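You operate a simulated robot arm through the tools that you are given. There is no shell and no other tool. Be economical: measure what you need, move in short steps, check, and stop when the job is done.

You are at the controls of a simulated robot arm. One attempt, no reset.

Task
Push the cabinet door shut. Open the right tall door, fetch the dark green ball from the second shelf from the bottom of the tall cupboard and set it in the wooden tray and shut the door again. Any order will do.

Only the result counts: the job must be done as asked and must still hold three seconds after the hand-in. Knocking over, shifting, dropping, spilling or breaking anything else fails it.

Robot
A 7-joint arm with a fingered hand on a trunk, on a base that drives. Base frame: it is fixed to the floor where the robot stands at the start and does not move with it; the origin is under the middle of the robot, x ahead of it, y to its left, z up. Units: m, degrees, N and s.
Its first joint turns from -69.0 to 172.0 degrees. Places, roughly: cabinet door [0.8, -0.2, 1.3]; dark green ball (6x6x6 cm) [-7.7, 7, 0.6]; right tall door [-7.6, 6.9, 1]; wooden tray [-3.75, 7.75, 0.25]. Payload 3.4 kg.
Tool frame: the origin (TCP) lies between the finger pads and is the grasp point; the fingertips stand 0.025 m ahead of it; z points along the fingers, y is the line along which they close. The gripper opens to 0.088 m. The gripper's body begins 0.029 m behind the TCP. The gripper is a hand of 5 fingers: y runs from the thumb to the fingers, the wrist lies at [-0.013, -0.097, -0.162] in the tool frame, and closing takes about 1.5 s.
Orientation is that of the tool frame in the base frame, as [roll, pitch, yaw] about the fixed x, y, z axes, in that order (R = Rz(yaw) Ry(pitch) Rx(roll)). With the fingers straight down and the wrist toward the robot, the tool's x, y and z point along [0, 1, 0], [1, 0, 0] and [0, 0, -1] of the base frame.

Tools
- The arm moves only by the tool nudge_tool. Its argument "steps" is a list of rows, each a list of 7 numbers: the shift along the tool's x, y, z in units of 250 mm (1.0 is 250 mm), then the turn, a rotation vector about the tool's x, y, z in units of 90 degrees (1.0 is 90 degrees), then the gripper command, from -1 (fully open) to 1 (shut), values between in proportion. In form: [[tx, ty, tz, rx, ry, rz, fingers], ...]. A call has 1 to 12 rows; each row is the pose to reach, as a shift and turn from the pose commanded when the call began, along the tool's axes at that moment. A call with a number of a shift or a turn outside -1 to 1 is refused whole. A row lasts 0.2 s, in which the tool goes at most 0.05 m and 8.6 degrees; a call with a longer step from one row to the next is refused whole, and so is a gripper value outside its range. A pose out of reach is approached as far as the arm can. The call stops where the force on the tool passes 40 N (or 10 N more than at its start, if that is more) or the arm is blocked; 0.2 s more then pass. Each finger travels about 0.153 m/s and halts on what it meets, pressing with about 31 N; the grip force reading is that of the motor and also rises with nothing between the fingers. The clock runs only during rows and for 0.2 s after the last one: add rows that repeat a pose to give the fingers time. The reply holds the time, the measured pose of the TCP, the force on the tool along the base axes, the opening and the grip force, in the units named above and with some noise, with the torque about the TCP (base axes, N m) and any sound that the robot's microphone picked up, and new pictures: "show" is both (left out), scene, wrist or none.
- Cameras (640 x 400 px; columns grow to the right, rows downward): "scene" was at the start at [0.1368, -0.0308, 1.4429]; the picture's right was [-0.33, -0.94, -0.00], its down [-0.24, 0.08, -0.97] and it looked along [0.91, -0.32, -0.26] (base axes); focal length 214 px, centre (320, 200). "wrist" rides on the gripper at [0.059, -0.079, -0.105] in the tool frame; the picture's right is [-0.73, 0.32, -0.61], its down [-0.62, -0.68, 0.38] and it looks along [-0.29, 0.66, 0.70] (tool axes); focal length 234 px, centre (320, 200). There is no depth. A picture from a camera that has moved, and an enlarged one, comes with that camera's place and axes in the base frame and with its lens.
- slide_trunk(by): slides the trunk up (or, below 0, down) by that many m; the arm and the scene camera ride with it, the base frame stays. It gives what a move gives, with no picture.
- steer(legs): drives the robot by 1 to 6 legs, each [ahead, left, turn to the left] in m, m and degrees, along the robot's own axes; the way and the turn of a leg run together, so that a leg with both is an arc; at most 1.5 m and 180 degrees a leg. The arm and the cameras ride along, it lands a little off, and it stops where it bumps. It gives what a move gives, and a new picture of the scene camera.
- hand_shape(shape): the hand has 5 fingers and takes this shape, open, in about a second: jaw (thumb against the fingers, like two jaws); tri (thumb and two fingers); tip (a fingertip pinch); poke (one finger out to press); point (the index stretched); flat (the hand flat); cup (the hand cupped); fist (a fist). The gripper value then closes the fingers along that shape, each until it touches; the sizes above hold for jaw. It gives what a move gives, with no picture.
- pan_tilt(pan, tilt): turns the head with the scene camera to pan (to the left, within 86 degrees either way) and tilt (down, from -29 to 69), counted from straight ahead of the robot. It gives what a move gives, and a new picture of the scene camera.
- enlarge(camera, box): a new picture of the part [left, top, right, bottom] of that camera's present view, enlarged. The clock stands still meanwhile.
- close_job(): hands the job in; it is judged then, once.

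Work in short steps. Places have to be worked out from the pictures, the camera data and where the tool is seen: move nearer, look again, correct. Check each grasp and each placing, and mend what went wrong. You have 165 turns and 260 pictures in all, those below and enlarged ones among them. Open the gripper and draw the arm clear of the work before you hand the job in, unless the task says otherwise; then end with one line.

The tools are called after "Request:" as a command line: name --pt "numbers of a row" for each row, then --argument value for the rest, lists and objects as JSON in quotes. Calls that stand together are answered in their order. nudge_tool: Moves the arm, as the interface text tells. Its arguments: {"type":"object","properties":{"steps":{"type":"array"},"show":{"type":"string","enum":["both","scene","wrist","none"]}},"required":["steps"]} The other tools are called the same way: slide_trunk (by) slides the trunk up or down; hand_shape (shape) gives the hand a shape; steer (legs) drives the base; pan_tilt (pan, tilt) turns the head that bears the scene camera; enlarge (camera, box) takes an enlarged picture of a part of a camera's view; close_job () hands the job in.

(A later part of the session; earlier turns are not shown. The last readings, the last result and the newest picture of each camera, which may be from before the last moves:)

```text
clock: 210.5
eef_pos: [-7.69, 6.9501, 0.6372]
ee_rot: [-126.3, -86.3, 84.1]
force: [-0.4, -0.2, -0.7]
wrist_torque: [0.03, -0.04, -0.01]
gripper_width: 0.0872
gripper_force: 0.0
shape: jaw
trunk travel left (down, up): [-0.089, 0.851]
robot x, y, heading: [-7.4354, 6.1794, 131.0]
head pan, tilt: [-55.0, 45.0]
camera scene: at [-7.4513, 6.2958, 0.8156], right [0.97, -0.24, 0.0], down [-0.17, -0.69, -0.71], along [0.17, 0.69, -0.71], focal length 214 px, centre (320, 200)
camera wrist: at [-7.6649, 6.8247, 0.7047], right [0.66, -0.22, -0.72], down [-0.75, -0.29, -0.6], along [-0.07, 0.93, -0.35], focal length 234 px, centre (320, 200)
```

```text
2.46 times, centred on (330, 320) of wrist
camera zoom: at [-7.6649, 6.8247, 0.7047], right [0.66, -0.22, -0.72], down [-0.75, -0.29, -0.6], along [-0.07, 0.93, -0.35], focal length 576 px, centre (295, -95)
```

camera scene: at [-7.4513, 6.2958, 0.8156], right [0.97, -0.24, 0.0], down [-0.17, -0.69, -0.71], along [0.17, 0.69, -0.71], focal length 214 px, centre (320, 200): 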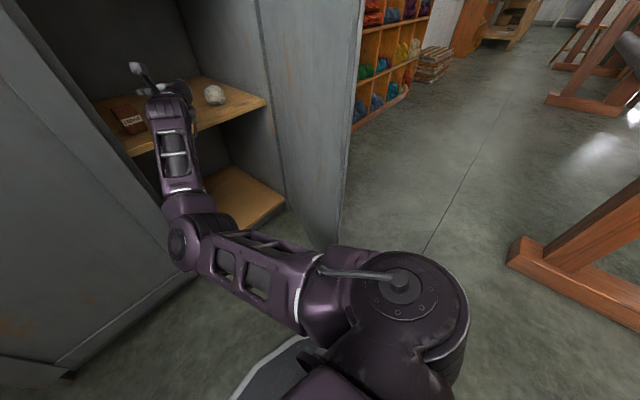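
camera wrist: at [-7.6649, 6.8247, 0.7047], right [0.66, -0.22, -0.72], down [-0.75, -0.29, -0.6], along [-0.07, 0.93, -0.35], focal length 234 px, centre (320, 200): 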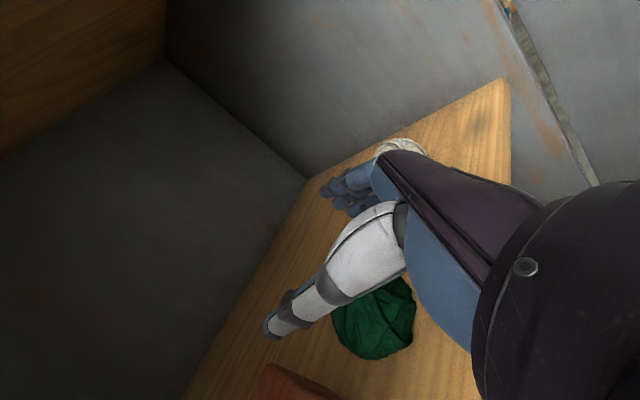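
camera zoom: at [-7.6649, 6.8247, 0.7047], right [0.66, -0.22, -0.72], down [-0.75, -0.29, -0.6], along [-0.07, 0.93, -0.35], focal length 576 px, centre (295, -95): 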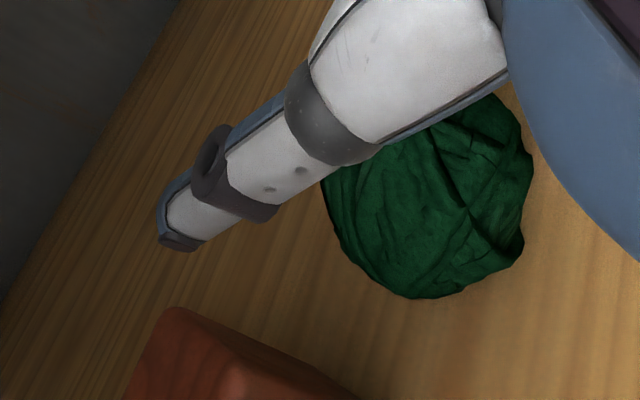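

The box's near corner lies deeper than my thumb tip would be, so the gap is fine at this depth. I shift left 2 cm and lower to z≈0.58.

Request:
nudge_tool --pt "0 -0.04 0 0 0 0 -1" --pt "0 -0.08 0 0 0 0 -1" --pt "-0.06 -0.08 0 0 0 0 -1" --pt "-0.12 -0.08 0 0 0 0 -1" --pt "-0.17 -0.08 0 0 0 0 -1" --pt "-0.21 -0.08 0 0 0 0 -1" --show "wrist"

Request:
enlarge --camera "wrist" --box '[200, 160, 520, 400]'

```text
clock: 211.9
eef_pos: [-7.703, 6.9288, 0.5938]
ee_rot: [-122.0, -86.9, 79.5]
force: [-1.2, 5.9, 18.2]
wrist_torque: [-0.18, -0.82, 0.23]
gripper_width: 0.0876
gripper_force: 0.0
shape: jaw
trunk travel left (down, up): [-0.089, 0.851]
robot x, y, heading: [-7.4364, 6.1799, 130.9]
head pan, tilt: [-55.0, 45.0]
camera wrist: at [-7.6789, 6.8031, 0.659], right [0.66, -0.21, -0.72], down [-0.75, -0.28, -0.6], along [-0.07, 0.94, -0.34], focal length 234 px, centre (320, 200)
```

wrist: 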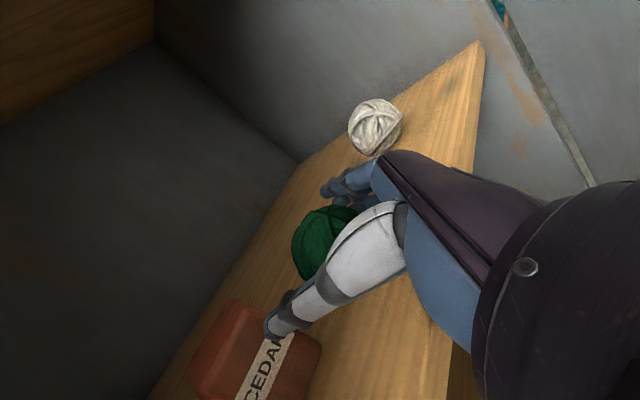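

```text
1.67 times, centred on (360, 280) of wrist
camera zoom: at [-7.6789, 6.8031, 0.659], right [0.66, -0.21, -0.72], down [-0.75, -0.28, -0.6], along [-0.07, 0.94, -0.34], focal length 390 px, centre (253, 67)
```

zoom: 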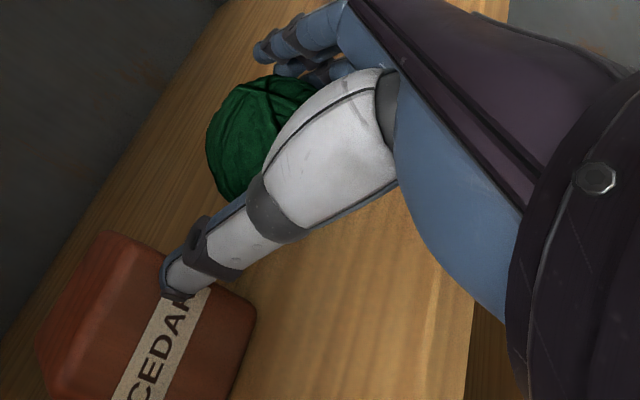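

The palm's underside rests on the shelf edge, so a level hand can't get low enough; the ball rolled slightly deeper (-7.715, 6.968). I lift, pitch the fingers 30° downward and centre on the ball.

Request:
nudge_tool --pt "0.1 0 -0.03 0 0 0 -1" --pt "0.2 0.02 -0.08 0 0 0 -1" --pt "0.22 0.06 -0.14 0 -0.08 0 -1" --pt "0.22 0.08 -0.16 0 -0.16 0 -1" --pt "0.22 0.08 -0.16 0 -0.24 0 -1" --pt "0.22 0.08 -0.16 0 -0.32 0 -1" --pt "0.22 0.08 -0.16 0 -0.36 0 -1"

```text
clock: 213.5
eef_pos: [-7.6629, 6.9212, 0.6405]
ee_rot: [-174.7, -55.1, 133.3]
force: [0.0, -0.4, 0.0]
wrist_torque: [-0.01, -0.03, 0.0]
gripper_width: 0.0879
gripper_force: 0.0
shape: jaw
trunk travel left (down, up): [-0.089, 0.851]
robot x, y, heading: [-7.4386, 6.1769, 131.1]
head pan, tilt: [-55.0, 45.0]
camera scene: at [-7.4513, 6.2958, 0.8156], right [0.97, -0.24, 0.0], down [-0.17, -0.69, -0.71], along [0.17, 0.69, -0.71], focal length 214 px, centre (320, 200)
camera wrist: at [-7.6719, 6.8325, 0.7545], right [0.88, -0.39, -0.27], down [-0.46, -0.56, -0.69], along [0.12, 0.73, -0.67], focal length 234 px, centre (320, 200)
```

scene: 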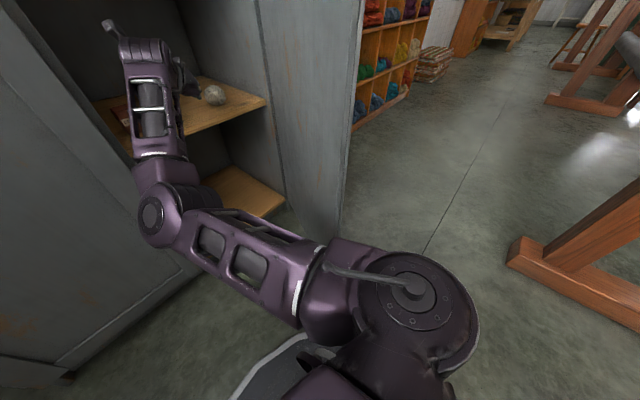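
wrist: 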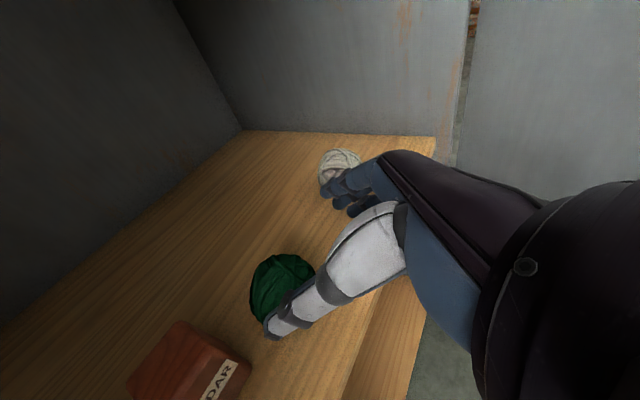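

Ball is 0.088 ahead along the tilted fingers, 2 cm below axis. I close in along the fingers.

Request:
nudge_tool --pt "-0.04 -0.02 0 0 0 0 -1" --pt "-0.06 -0.03 0.08 0 0 0 -1" --pt "-0.06 -0.03 0.16 0 0 0 -1" --pt "-0.06 -0.03 0.24 0 0 0 -1" --pt "-0.06 -0.03 0.3 0 0 0 -1" --show "wrist"

Request:
enlarge --camera "wrist" --box '[200, 140, 520, 380]'

```text
clock: 214.7
eef_pos: [-7.7077, 6.9509, 0.5887]
ee_rot: [-174.6, -55.2, 133.0]
force: [-0.4, 0.0, 0.0]
wrist_torque: [0.03, 0.01, 0.0]
gripper_width: 0.0876
gripper_force: 0.1
shape: jaw
trunk travel left (down, up): [-0.089, 0.851]
robot x, y, heading: [-7.4376, 6.1784, 130.8]
head pan, tilt: [-55.0, 45.0]
camera wrist: at [-7.7181, 6.8613, 0.7003], right [0.88, -0.39, -0.27], down [-0.46, -0.56, -0.69], along [0.12, 0.73, -0.67], focal length 234 px, centre (320, 200)
```

wrist: 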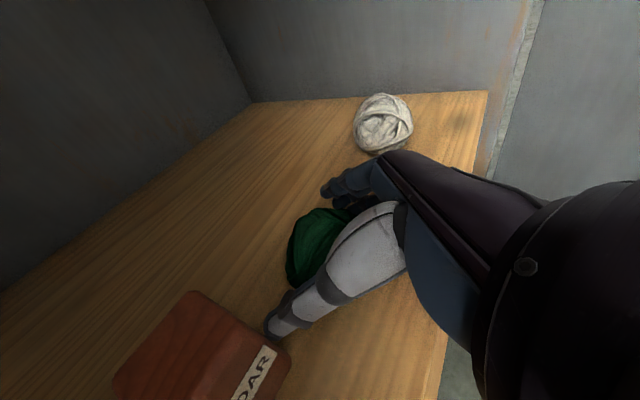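

```text
1.67 times, centred on (360, 260) of wrist
camera zoom: at [-7.7181, 6.8613, 0.7003], right [0.88, -0.39, -0.27], down [-0.46, -0.56, -0.69], along [0.12, 0.73, -0.67], focal length 390 px, centre (253, 100)
```

zoom: 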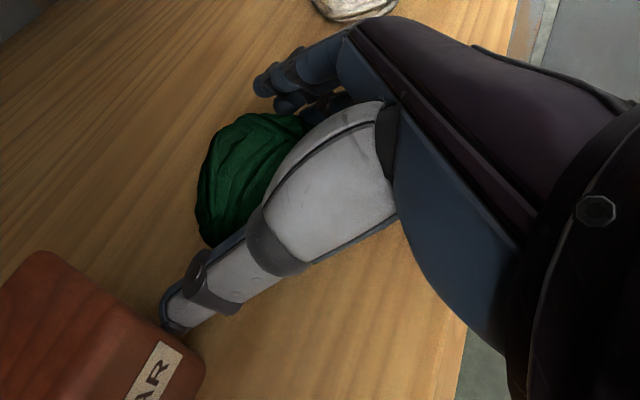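

The ball now lies between thumb and fingers (1.5 cm ahead of the TCP). I nudge a bit deeper and close.

Request:
nudge_tool --pt "-0.03 0.02 0.03 0 0 0 -1" --pt "-0.03 0.02 0.04 0 0 0 -0.4" --pt "-0.03 0.02 0.04 0 0 0 0.2" --pt "-0.03 0.02 0.04 0 0 0 1" --pt "-0.03 0.02 0.04 0 0 0 1" --pt "-0.03 0.02 0.04 0 0 0 1" --pt "-0.03 0.02 0.04 0 0 0 1" --show "wrist"

Request:
enlarge --camera "wrist" --box '[200, 140, 520, 380]'

```text
clock: 216.3
eef_pos: [-7.7067, 6.9561, 0.5823]
ee_rot: [-175.0, -55.8, 133.4]
force: [3.3, 6.0, 23.7]
wrist_torque: [0.63, -0.77, 0.12]
gripper_width: 0.021
gripper_force: 30.7
shape: jaw
trunk travel left (down, up): [-0.089, 0.851]
robot x, y, heading: [-7.4396, 6.1794, 131.4]
head pan, tilt: [-55.0, 45.0]
camera wrist: at [-7.7162, 6.865, 0.6938], right [0.88, -0.39, -0.28], down [-0.46, -0.55, -0.7], along [0.12, 0.74, -0.66], focal length 234 px, centre (320, 200)
```

wrist: 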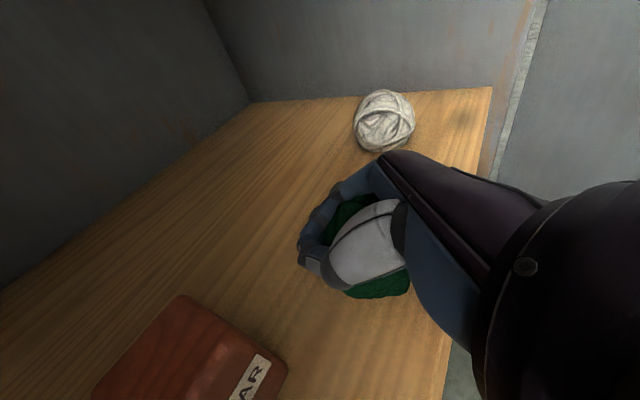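

```text
1.67 times, centred on (360, 260) of wrist
camera zoom: at [-7.7162, 6.865, 0.6938], right [0.88, -0.39, -0.28], down [-0.46, -0.55, -0.7], along [0.12, 0.74, -0.66], focal length 390 px, centre (253, 100)
```

zoom: 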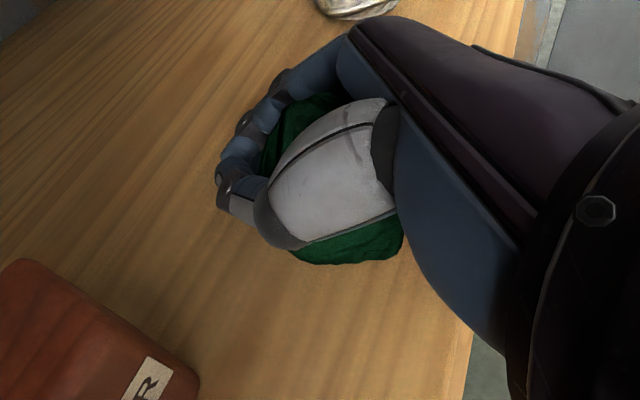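

The ball appears enclosed by thumb and fingers. I lift slowly to test the grip.

Request:
nudge_tool --pt "0.05 0 -0.03 0 0 0 1" --pt "0.1 0 -0.06 0 0 0 1" --pt "0.16 0 -0.1 0 0 0 1" --pt "0.2 0 -0.12 0 0 0 1" --show "wrist"

Request:
enlarge --camera "wrist" --box '[200, 140, 520, 380]'

```text
clock: 217.3
eef_pos: [-7.7093, 6.9604, 0.6332]
ee_rot: [-174.8, -55.2, 133.2]
force: [-0.8, -0.1, 0.4]
wrist_torque: [-0.02, 0.0, 0.01]
gripper_width: 0.0177
gripper_force: 31.4
shape: jaw
trunk travel left (down, up): [-0.089, 0.851]
robot x, y, heading: [-7.4326, 6.1792, 131.2]
head pan, tilt: [-55.0, 45.0]
camera wrist: at [-7.7194, 6.8708, 0.7453], right [0.88, -0.39, -0.27], down [-0.46, -0.56, -0.69], along [0.12, 0.73, -0.67], focal length 234 px, centre (320, 200)
```

wrist: 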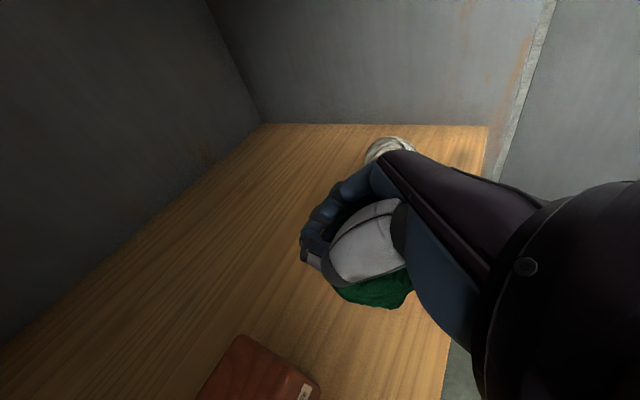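

```text
1.67 times, centred on (360, 260) of wrist
camera zoom: at [-7.7194, 6.8708, 0.7453], right [0.88, -0.39, -0.27], down [-0.46, -0.56, -0.69], along [0.12, 0.73, -0.67], focal length 390 px, centre (253, 100)
```

zoom: 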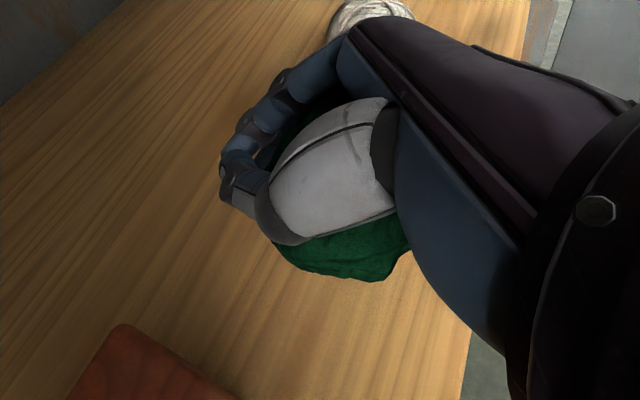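

The ball seems to move with the hand, though low in the grip. I check from the scene camera.

Request:
enlarge --camera "scene" --box '[80, 30, 280, 170]'

Request:
nudge_tool --pt "0.05 0 -0.03 0 0 0 1" --pt "0.1 0 -0.06 0 0 0 1" --pt "0.1 0 -0.06 0 0 0 1" --show "wrist"

```text
2.86 times, centred on (180, 100) of scene
camera zoom: at [-7.4514, 6.2958, 0.8156], right [0.97, -0.24, 0.0], down [-0.17, -0.69, -0.71], along [0.17, 0.69, -0.71], focal length 613 px, centre (720, 486)
```

zoom: 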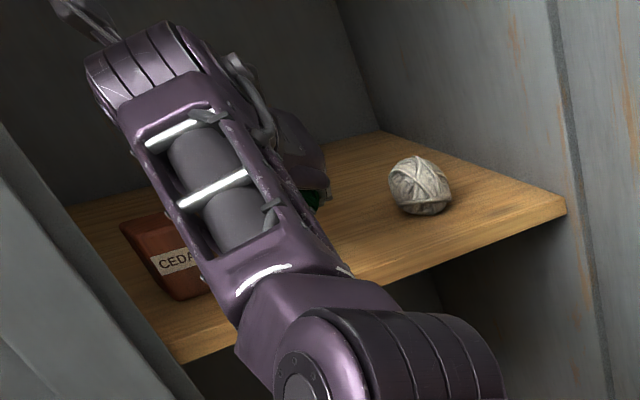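

```text
clock: 218.1
eef_pos: [-7.7083, 6.9612, 0.6626]
ee_rot: [-174.7, -55.2, 133.2]
force: [0.2, -0.5, -0.5]
wrist_torque: [0.03, -0.02, -0.03]
gripper_width: 0.0174
gripper_force: 30.9
shape: jaw
trunk travel left (down, up): [-0.089, 0.851]
robot x, y, heading: [-7.4341, 6.1788, 131.1]
head pan, tilt: [-55.0, 45.0]
camera wrist: at [-7.7177, 6.8728, 0.7754], right [0.88, -0.39, -0.27], down [-0.46, -0.56, -0.69], along [0.12, 0.73, -0.67], focal length 234 px, centre (320, 200)
```

wrist: 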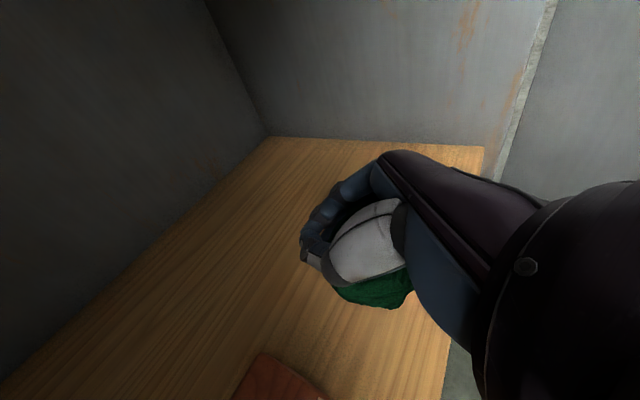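

The ball is held firmly. I drive straight back out of the cupboard.

Request:
steer --legs '[[-0.35, 0, 0]]'

Request:
enlarge --camera "wrist" --box '[200, 140, 520, 380]'

```text
clock: 220.4
eef_pos: [-7.4739, 6.6939, 0.6626]
ee_rot: [-174.6, -55.3, 133.1]
force: [-0.4, -0.4, -0.6]
wrist_torque: [0.0, -0.01, 0.02]
gripper_width: 0.0178
gripper_force: 30.5
shape: jaw
trunk travel left (down, up): [-0.089, 0.851]
robot x, y, heading: [-7.2049, 5.9094, 130.9]
head pan, tilt: [-55.0, 45.0]
camera scene: at [-7.2183, 6.0274, 0.8156], right [0.97, -0.24, 0.0], down [-0.17, -0.69, -0.71], along [0.17, 0.69, -0.71], focal length 214 px, centre (320, 200)
```

scene: 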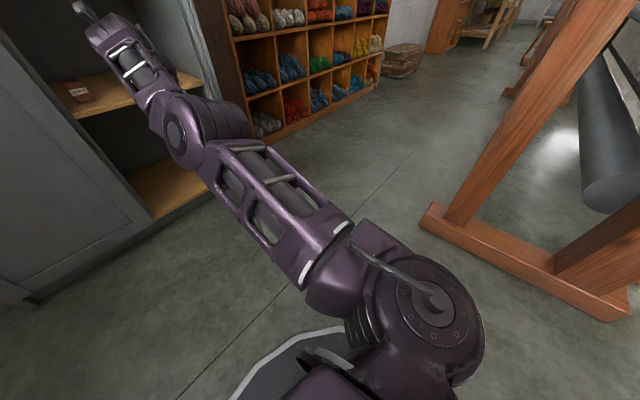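

```text
1.67 times, centred on (360, 260) of wrist
camera zoom: at [-7.4847, 6.6044, 0.775], right [0.88, -0.39, -0.27], down [-0.46, -0.56, -0.69], along [0.12, 0.73, -0.67], focal length 390 px, centre (253, 100)
```

zoom: 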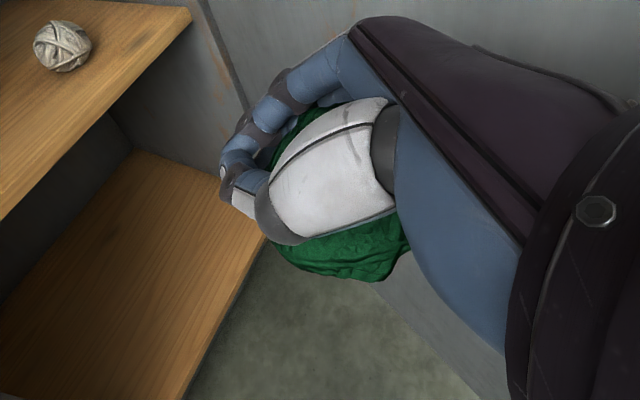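

Ball secure. Now the door: I look at its present position before getting to its outer side.

Request:
pan_tilt --pan -30 --tilt 15

```text
clock: 221.3
eef_pos: [-7.4741, 6.6936, 0.6633]
ee_rot: [-174.7, -55.3, 133.2]
force: [0.4, -0.3, -0.6]
wrist_torque: [0.01, -0.01, -0.01]
gripper_width: 0.0175
gripper_force: 30.5
shape: jaw
trunk travel left (down, up): [-0.089, 0.851]
robot x, y, heading: [-7.2041, 5.9084, 131.2]
head pan, tilt: [-30.0, 15.0]
camera scene: at [-7.2558, 6.0403, 0.8624], right [0.98, 0.19, 0.0], down [0.05, -0.26, -0.97], along [-0.18, 0.95, -0.26], focal length 214 px, centre (320, 200)
```

scene: 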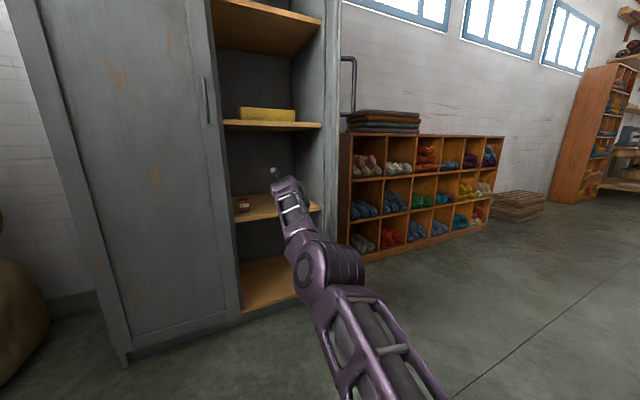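

The door has eased to about 76° (edge near (-7.32, 6.71)). I retract the arm horizontally to clear it.

Request:
nudge_tool --pt "-0.09 0 -0.13 0 0 0 1" --pt "-0.18 0 -0.26 0 0 0 1" --pt "-0.27 0 -0.39 0 0 0 1" --pt "-0.36 0 -0.52 0 0 0 1" --pt "-0.45 0 -0.65 0 0 0 1" --pt "-0.54 0 -0.78 0 0 0 1" --pt "-0.62 0 -0.9 0 0 0 1"

```text
clock: 222.9
eef_pos: [-7.2616, 6.5413, 0.6628]
ee_rot: [-174.6, -55.1, 133.2]
force: [-0.1, -0.8, -0.3]
wrist_torque: [0.02, 0.02, -0.01]
gripper_width: 0.0172
gripper_force: 30.9
shape: jaw
out of reach, approached as far as the arm can: row 6, 7
trunk travel left (down, up): [-0.089, 0.851]
robot x, y, heading: [-7.2057, 5.9074, 131.1]
head pan, tilt: [-30.0, 15.0]
camera scene: at [-7.2558, 6.0402, 0.8624], right [0.98, 0.19, 0.0], down [0.05, -0.25, -0.97], along [-0.18, 0.95, -0.26], focal length 214 px, centre (320, 200)
camera wrist: at [-7.2724, 6.4515, 0.7754], right [0.88, -0.39, -0.27], down [-0.46, -0.56, -0.69], along [0.12, 0.73, -0.67], focal length 234 px, centre (320, 200)
```

scene: 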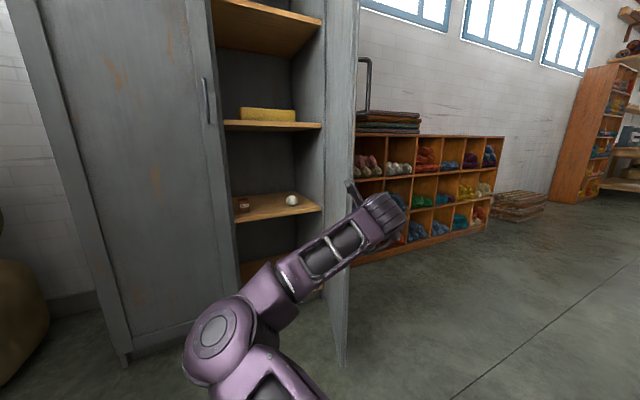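
wrist: 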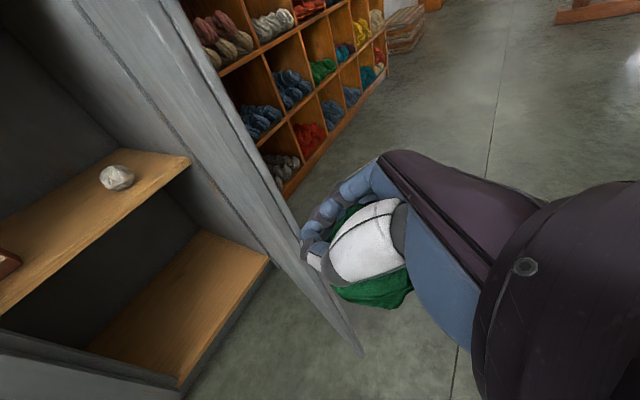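

The hand now is just outside the door edge with the elbow on the left. I strafe right past the edge and go ahead alongside the door's outer face.

Request:
steer --legs '[[0, -0.26, 0], [0.2, 0, 0]]'

```text
clock: 225.9
eef_pos: [-7.1826, 6.8395, 0.6634]
ee_rot: [-174.6, -55.4, 133.1]
force: [-0.1, 0.4, -1.1]
wrist_torque: [0.01, 0.02, -0.01]
gripper_width: 0.0174
gripper_force: 31.3
shape: jaw
trunk travel left (down, up): [-0.089, 0.851]
robot x, y, heading: [-7.1233, 6.2125, 130.4]
head pan, tilt: [-30.0, 15.0]
stopped in leg 2: the robot was blocked; the commanded pose is now the measured one
camera scene: at [-7.1757, 6.3404, 0.8636], right [0.98, 0.18, 0.0], down [0.04, -0.25, -0.97], along [-0.17, 0.95, -0.25], focal length 214 px, centre (320, 200)
```

scene: 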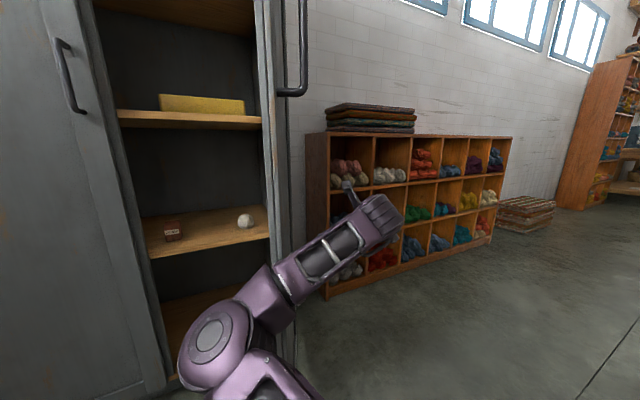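

The hand is on the door's outer side now. I strafe left to swing the door closed with the side of the hand.

Request:
steer --legs '[[0, 0.15, 0]]'

```text
clock: 227.3
eef_pos: [-7.2979, 6.7472, 0.6586]
ee_rot: [-174.3, -54.9, 132.8]
force: [-0.6, -0.1, -0.7]
wrist_torque: [0.01, 0.02, 0.02]
gripper_width: 0.0174
gripper_force: 30.8
shape: jaw
trunk travel left (down, up): [-0.089, 0.851]
robot x, y, heading: [-7.2382, 6.1173, 130.5]
head pan, tilt: [-30.0, 15.0]
camera scene: at [-7.2916, 6.2479, 0.8625], right [0.98, 0.18, 0.0], down [0.05, -0.25, -0.97], along [-0.17, 0.95, -0.26], focal length 214 px, centre (320, 200)
```

scene: 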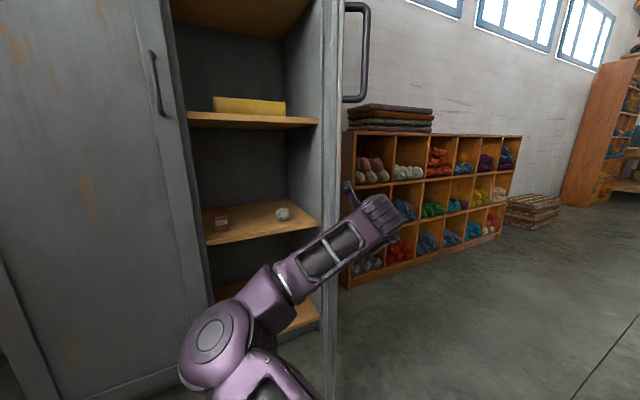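

The door follows (~72°). I keep strafing left with a little forward.

Request:
steer --legs '[[0.03, 0.18, 0]]'

```text
clock: 228.8
eef_pos: [-7.4571, 6.6521, 0.6585]
ee_rot: [-174.3, -54.8, 133.0]
force: [0.3, -0.9, -0.9]
wrist_torque: [0.01, 0.03, 0.0]
gripper_width: 0.0174
gripper_force: 31.1
shape: jaw
trunk travel left (down, up): [-0.089, 0.851]
robot x, y, heading: [-7.3963, 6.0225, 130.5]
head pan, tilt: [-30.0, 15.0]
camera scene: at [-7.4484, 6.1537, 0.8625], right [0.98, 0.18, 0.0], down [0.05, -0.25, -0.97], along [-0.18, 0.95, -0.26], focal length 214 px, centre (320, 200)
```

scene: 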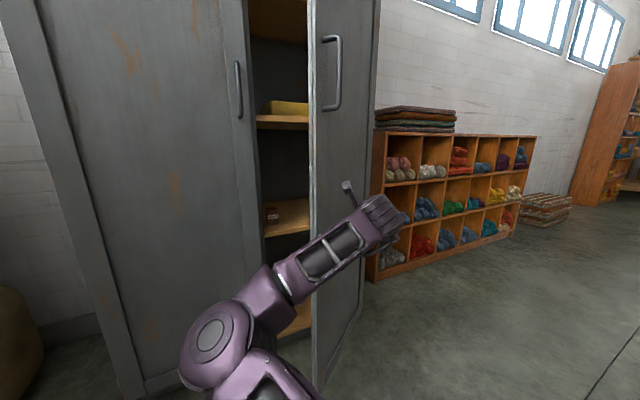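

About 50° now. Driving forward lets the forearm press the door edge closed; I go ahead with some left.

Request:
steer --legs '[[0.12, 0.08, 0]]'

```text
clock: 230.2
eef_pos: [-7.5951, 6.6922, 0.6579]
ee_rot: [-174.1, -54.9, 132.8]
force: [0.0, -0.3, -0.2]
wrist_torque: [0.03, 0.02, 0.0]
gripper_width: 0.0176
gripper_force: 31.8
shape: jaw
trunk travel left (down, up): [-0.089, 0.851]
robot x, y, heading: [-7.5356, 6.0577, 130.6]
head pan, tilt: [-30.0, 15.0]
camera scene: at [-7.5864, 6.1933, 0.8625], right [0.98, 0.18, 0.0], down [0.05, -0.25, -0.97], along [-0.18, 0.95, -0.26], focal length 214 px, centre (320, 200)
```

scene: 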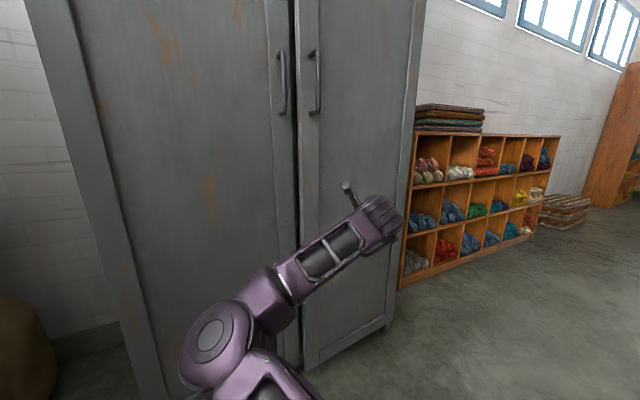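

Almost closed (~10–15°). I press ahead a little more.

Request:
steer --legs '[[0.07, -0.02, 0]]'

Request:
enlarge --camera "scene" --box '[200, 0, 440, 380]'

```text
clock: 231.2
eef_pos: [-7.6245, 6.7573, 0.6602]
ee_rot: [-174.2, -54.9, 132.9]
force: [0.4, -1.2, -0.8]
wrist_torque: [0.02, 0.04, 0.01]
gripper_width: 0.0176
gripper_force: 31.3
shape: jaw
trunk travel left (down, up): [-0.089, 0.851]
robot x, y, heading: [-7.5659, 6.129, 130.7]
head pan, tilt: [-30.0, 15.0]
camera scene: at [-7.6161, 6.2588, 0.8625], right [0.98, 0.18, 0.0], down [0.05, -0.25, -0.97], along [-0.18, 0.95, -0.26], focal length 214 px, centre (320, 200)
```

scene: 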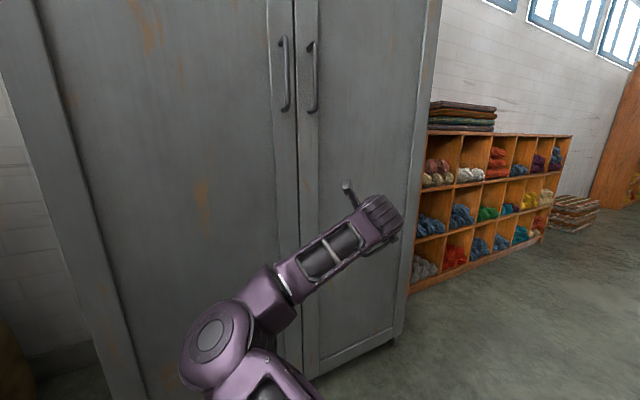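

```text
1.05 times, centred on (320, 190) of scene (not enlarged: the box is as wide or as high as the picture)
camera zoom: at [-7.6161, 6.2588, 0.8625], right [0.98, 0.18, 0.0], down [0.05, -0.25, -0.97], along [-0.18, 0.95, -0.26], focal length 226 px, centre (320, 210)
```

zoom: 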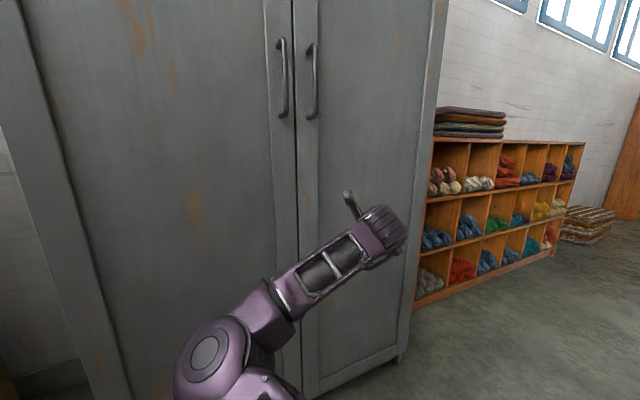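

It looks flush. One more small press until it blocks, to be sure.

Request:
steer --legs '[[0.05, 0, 0]]'

Request:
enlarge --camera "scene" --box '[230, 0, 350, 100]'

Request:
enlarge --camera "wrist" --box '[200, 140, 520, 380]'

```text
clock: 232.1
eef_pos: [-7.658, 6.7952, 0.6583]
ee_rot: [-174.2, -54.8, 132.8]
force: [-0.7, 0.5, 0.1]
wrist_torque: [-0.01, 0.01, -0.02]
gripper_width: 0.0176
gripper_force: 31.1
shape: jaw
trunk travel left (down, up): [-0.089, 0.851]
robot x, y, heading: [-7.597, 6.1674, 130.7]
head pan, tilt: [-30.0, 15.0]
camera scene: at [-7.6491, 6.2973, 0.8625], right [0.98, 0.18, 0.0], down [0.05, -0.25, -0.97], along [-0.18, 0.95, -0.26], focal length 214 px, centre (320, 200)
```

scene: 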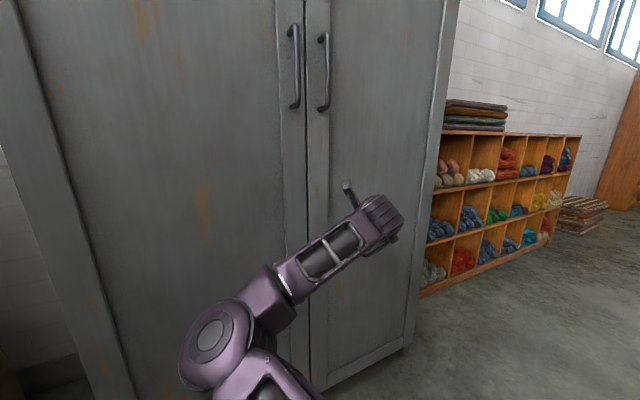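

```text
4.00 times, centred on (290, 50) of scene
camera zoom: at [-7.6491, 6.2973, 0.8625], right [0.98, 0.18, 0.0], down [0.05, -0.25, -0.97], along [-0.18, 0.95, -0.26], focal length 858 px, centre (440, 800)
```

zoom: 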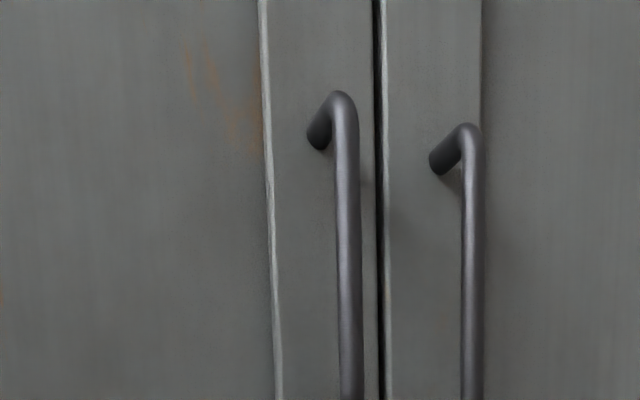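

```text
1.67 times, centred on (360, 260) of wrist
camera zoom: at [-7.6676, 6.7073, 0.7718], right [0.88, -0.39, -0.27], down [-0.45, -0.56, -0.69], along [0.12, 0.73, -0.67], focal length 390 px, centre (253, 100)
```

zoom: 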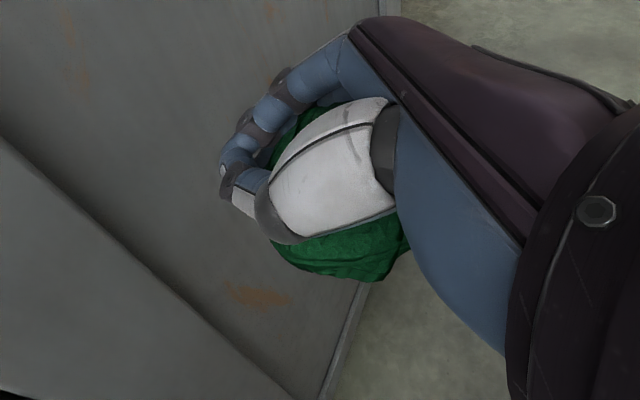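

Nearly flush, still no resistance. I press on in small increments.

Request:
steer --legs '[[0.05, 0, 0]]'

Request:
enlarge --camera "scene" --box '[250, 0, 370, 100]'

```text
clock: 233.1
eef_pos: [-7.6767, 6.8252, 0.6572]
ee_rot: [-173.9, -54.5, 131.4]
force: [4.3, -12.1, 1.3]
wrist_torque: [-0.06, -0.01, 0.12]
gripper_width: 0.0178
gripper_force: 31.0
shape: jaw
trunk travel left (down, up): [-0.089, 0.851]
robot x, y, heading: [-7.6243, 6.1984, 130.5]
head pan, tilt: [-30.0, 15.0]
stopped in leg 1: the force on the tool passed its limit at 55 N (the readings are from after the stop); the commanded pose is now the measured one
camera scene: at [-7.6761, 6.3283, 0.8628], right [0.98, 0.18, 0.0], down [0.05, -0.25, -0.97], along [-0.17, 0.95, -0.26], focal length 214 px, centre (320, 200)
```

scene: 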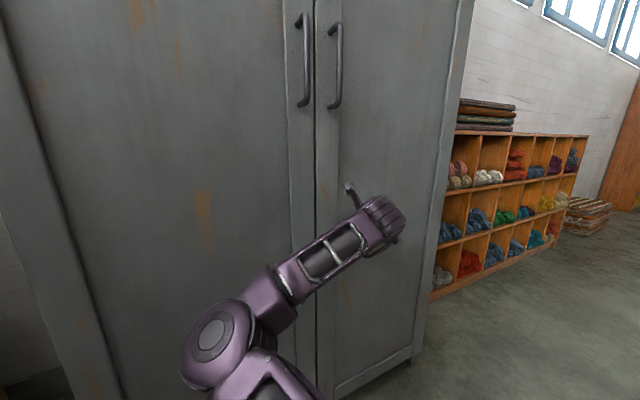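

```text
4.00 times, centred on (310, 50) of scene
camera zoom: at [-7.6761, 6.3283, 0.8628], right [0.98, 0.18, 0.0], down [0.05, -0.25, -0.97], along [-0.17, 0.95, -0.26], focal length 858 px, centre (360, 800)
```

zoom: 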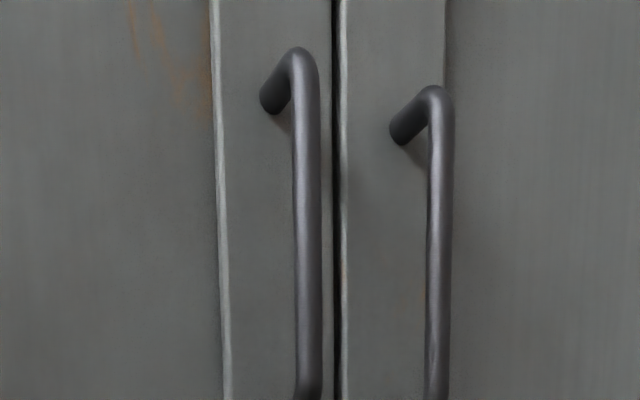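

Firm stop at 55 N: the door is shut. I back off and check the ball and the door from a distance.

Request:
steer --legs '[[-0.4, 0, 0]]'

Request:
enlarge --camera "wrist" --box '[200, 140, 520, 380]'

Request:
enlarge --camera "scene" --box '[160, 0, 420, 200]'

```text
clock: 235.6
eef_pos: [-7.4118, 6.5185, 0.6566]
ee_rot: [-174.0, -54.4, 131.3]
force: [-0.5, 0.8, -1.4]
wrist_torque: [0.04, 0.03, 0.02]
gripper_width: 0.0168
gripper_force: 31.2
shape: jaw
trunk travel left (down, up): [-0.089, 0.851]
robot x, y, heading: [-7.3642, 5.8906, 130.0]
head pan, tilt: [-30.0, 15.0]
camera scene: at [-7.4142, 6.0213, 0.8625], right [0.98, 0.18, 0.0], down [0.05, -0.25, -0.97], along [-0.17, 0.95, -0.26], focal length 214 px, centre (320, 200)
```

scene: 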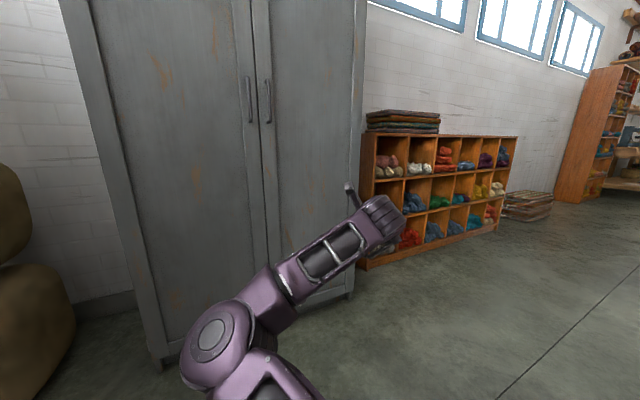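

```text
1.67 times, centred on (360, 260) of wrist
camera zoom: at [-7.4255, 6.4313, 0.7699], right [0.87, -0.41, -0.26], down [-0.47, -0.56, -0.69], along [0.14, 0.72, -0.68], focal length 390 px, centre (253, 100)
```

zoom: 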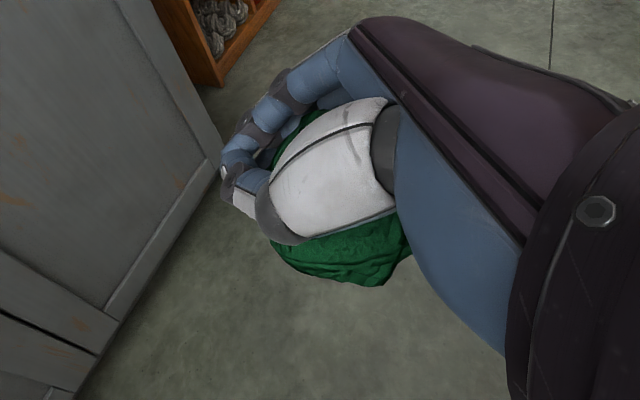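

```text
2.00 times, centred on (290, 100) of scene
camera zoom: at [-7.4142, 6.0213, 0.8625], right [0.98, 0.18, 0.0], down [0.05, -0.25, -0.97], along [-0.17, 0.95, -0.26], focal length 429 px, centre (380, 400)
```

zoom: 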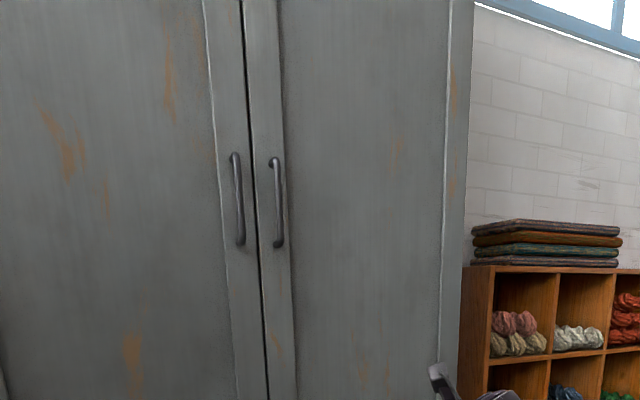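

Door shut, ball held. Now to the tray: I raise the trunk so the hand clears furniture, turn to the lane heading and retrace my route in reverse.

Request:
slide_trunk --by 0.4

Request:
slide_trunk --by 0.2

Request:
steer --legs '[[0, 0, 94.5], [-0.6, -0.25, 0], [-0.55, -0.08, 0]]'

Request:
pan_tilt --pan 86 --tilt 30

```text
clock: 239.5
eef_pos: [-7.4123, 6.5182, 1.056]
ee_rot: [-173.8, -54.3, 131.2]
force: [0.2, -0.2, -1.1]
wrist_torque: [0.01, 0.06, 0.01]
gripper_width: 0.0168
gripper_force: 30.9
shape: jaw
trunk travel left (down, up): [-0.489, 0.451]
robot x, y, heading: [-7.3639, 5.8931, 130.1]
head pan, tilt: [-30.0, 15.0]
```

```text
clock: 241.6
eef_pos: [-7.412, 6.5179, 1.2564]
ee_rot: [-173.8, -54.3, 131.2]
force: [0.3, -0.1, -0.4]
wrist_torque: [0.0, -0.02, 0.02]
gripper_width: 0.0169
gripper_force: 30.7
shape: jaw
trunk travel left (down, up): [-0.689, 0.251]
robot x, y, heading: [-7.3664, 5.8919, 130.0]
head pan, tilt: [-30.0, 15.0]
```

```text
clock: 252.0
eef_pos: [-7.387, 6.8398, 1.2564]
ee_rot: [-173.9, -54.3, -135.9]
force: [0.2, -0.2, -0.1]
wrist_torque: [-0.04, 0.0, 0.0]
gripper_width: 0.0165
gripper_force: 31.3
shape: jaw
trunk travel left (down, up): [-0.689, 0.251]
robot x, y, heading: [-6.7659, 6.9179, -136.8]
head pan, tilt: [-30.0, 15.0]
camera scene: at [-6.8923, 6.8653, 1.4625], right [-0.23, 0.97, 0.0], down [0.25, 0.06, -0.97], along [-0.94, -0.22, -0.26], focal length 214 px, centre (320, 200)
```

scene: 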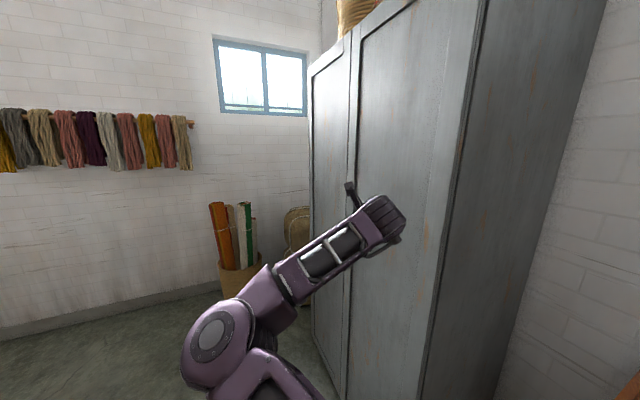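

```text
clock: 253.9
eef_pos: [-7.3884, 6.8398, 1.2557]
ee_rot: [-173.7, -54.3, -135.8]
force: [-0.2, 0.5, -1.0]
wrist_torque: [0.01, 0.01, 0.01]
gripper_width: 0.0166
gripper_force: 31.0
shape: jaw
trunk travel left (down, up): [-0.689, 0.251]
robot x, y, heading: [-6.7644, 6.9184, -137.0]
head pan, tilt: [85.9, 30.0]
camera scene: at [-6.7445, 6.8159, 1.4383], right [-0.78, -0.63, 0.0], down [-0.31, 0.39, -0.87], along [0.54, -0.67, -0.5], focal length 214 px, centre (320, 200)
```

scene: 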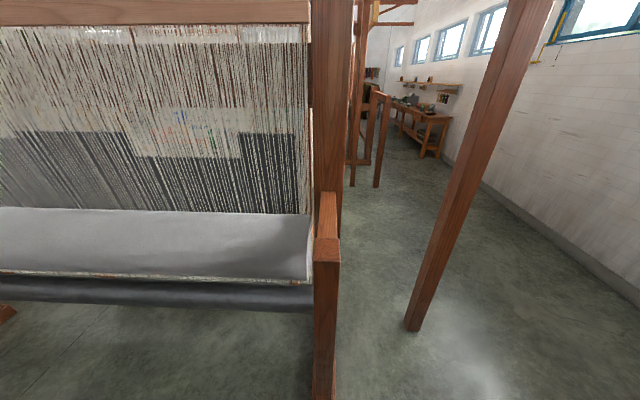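

Clear. I continue backward down the lane to the mid-point behind the loom.

Request:
steer --legs '[[-0.75, 0.03, 1], [-1.15, 0.2, 0]]'

Request:
steer --legs '[[-0.8, 0, 0], [-0.95, 0.18, 0]]'

```text
clock: 263.3
eef_pos: [-5.8922, 7.948, 1.256]
ee_rot: [-173.7, -54.3, -133.5]
force: [0.9, -0.6, 0.0]
wrist_torque: [-0.04, 0.0, -0.03]
gripper_width: 0.0168
gripper_force: 31.0
shape: jaw
trunk travel left (down, up): [-0.689, 0.251]
robot x, y, heading: [-5.2723, 8.0533, -134.6]
head pan, tilt: [85.9, 30.0]
camera scene: at [-5.248, 7.9522, 1.4383], right [-0.75, -0.66, 0.0], down [-0.33, 0.37, -0.87], along [0.57, -0.65, -0.5], focal length 214 px, centre (320, 200)
```

scene: 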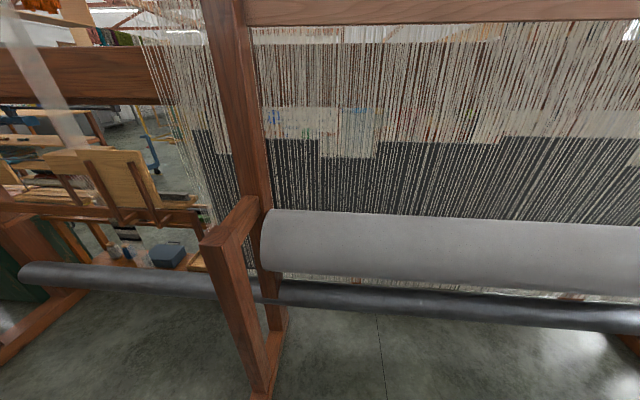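

```text
clock: 272.1
eef_pos: [-4.5473, 9.0476, 1.2565]
ee_rot: [-173.9, -54.4, -133.7]
force: [0.4, 0.3, 0.1]
wrist_torque: [0.01, 0.01, 0.03]
gripper_width: 0.0162
gripper_force: 31.3
shape: jaw
trunk travel left (down, up): [-0.689, 0.251]
robot x, y, heading: [-3.9263, 9.1504, -134.7]
head pan, tilt: [85.9, 30.0]
camera scene: at [-3.903, 9.0472, 1.4383], right [-0.75, -0.66, 0.0], down [-0.33, 0.38, -0.87], along [0.57, -0.65, -0.5], focal length 214 px, centre (320, 200)
```

scene: 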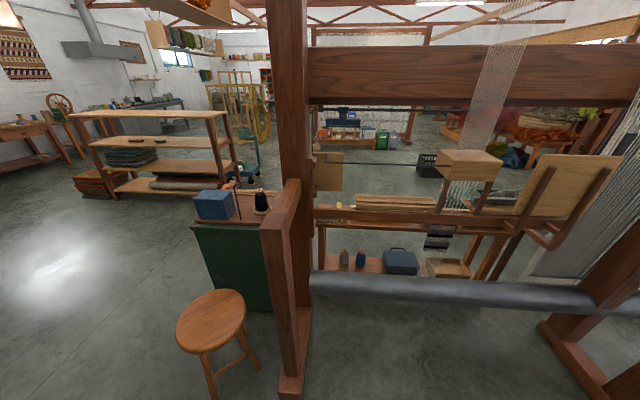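

I see the stool; I thread between it and the bench with computed waypoints, checking midway.

Request:
steer --legs '[[-0.4, 0.205, 0], [-0.38, 0.15, 0]]'

```text
clock: 277.0
eef_pos: [-3.751, 9.3586, 1.2554]
ee_rot: [-173.8, -54.4, -133.0]
force: [0.1, -0.9, -0.2]
wrist_torque: [0.01, 0.03, -0.02]
gripper_width: 0.0165
gripper_force: 31.1
shape: jaw
trunk travel left (down, up): [-0.689, 0.251]
robot x, y, heading: [-3.1283, 9.4695, -134.3]
head pan, tilt: [85.9, 30.0]
camera scene: at [-3.1065, 9.3666, 1.4383], right [-0.75, -0.67, 0.0], down [-0.33, 0.37, -0.87], along [0.58, -0.65, -0.5], focal length 214 px, centre (320, 200)
```

scene: 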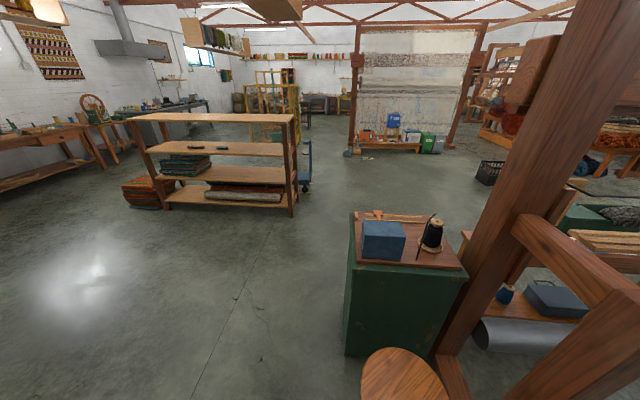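

Through. I continue past the green cabinet to the front side.

Request:
steer --legs '[[-0.15, 0.2, 0], [-0.04, 1.15, 0]]'

Request:
pan_tilt --pan 40 --tilt 30

```text
clock: 284.5
eef_pos: [-2.6266, 8.5187, 1.2558]
ee_rot: [-173.9, -54.4, -134.0]
force: [-0.3, 0.1, -0.4]
wrist_torque: [-0.01, 0.05, 0.01]
gripper_width: 0.0161
gripper_force: 31.0
shape: jaw
trunk travel left (down, up): [-0.689, 0.251]
robot x, y, heading: [-2.0082, 8.6205, -135.0]
head pan, tilt: [85.9, 30.0]
camera scene: at [-1.982, 8.5155, 1.4383], right [-0.76, -0.65, 0.0], down [-0.33, 0.38, -0.87], along [0.57, -0.66, -0.5], focal length 214 px, centre (320, 200)
```

scene: 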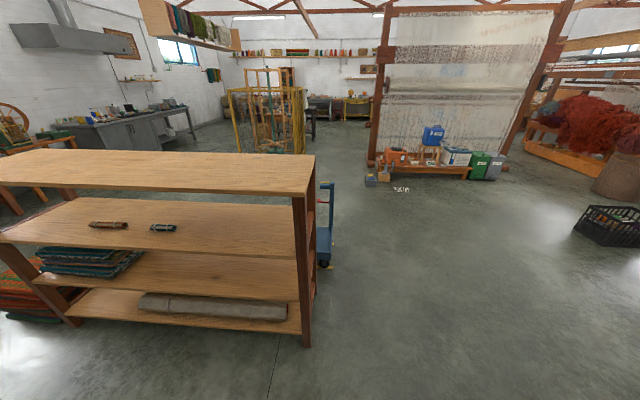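

```text
clock: 285.6
eef_pos: [-2.6254, 8.5182, 1.2564]
ee_rot: [-173.9, -54.3, -133.9]
force: [0.2, -0.3, -0.8]
wrist_torque: [-0.05, 0.04, -0.04]
gripper_width: 0.0165
gripper_force: 31.1
shape: jaw
trunk travel left (down, up): [-0.689, 0.251]
robot x, y, heading: [-1.9981, 8.6227, -135.1]
head pan, tilt: [40.0, 30.0]
camera scene: at [-2.0491, 8.4939, 1.4383], right [-1.0, 0.09, 0.0], down [0.04, 0.5, -0.87], along [-0.08, -0.86, -0.5], focal length 214 px, centre (320, 200)
```

scene: 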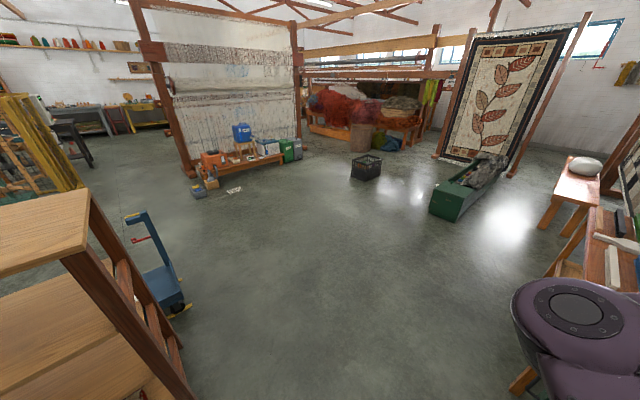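

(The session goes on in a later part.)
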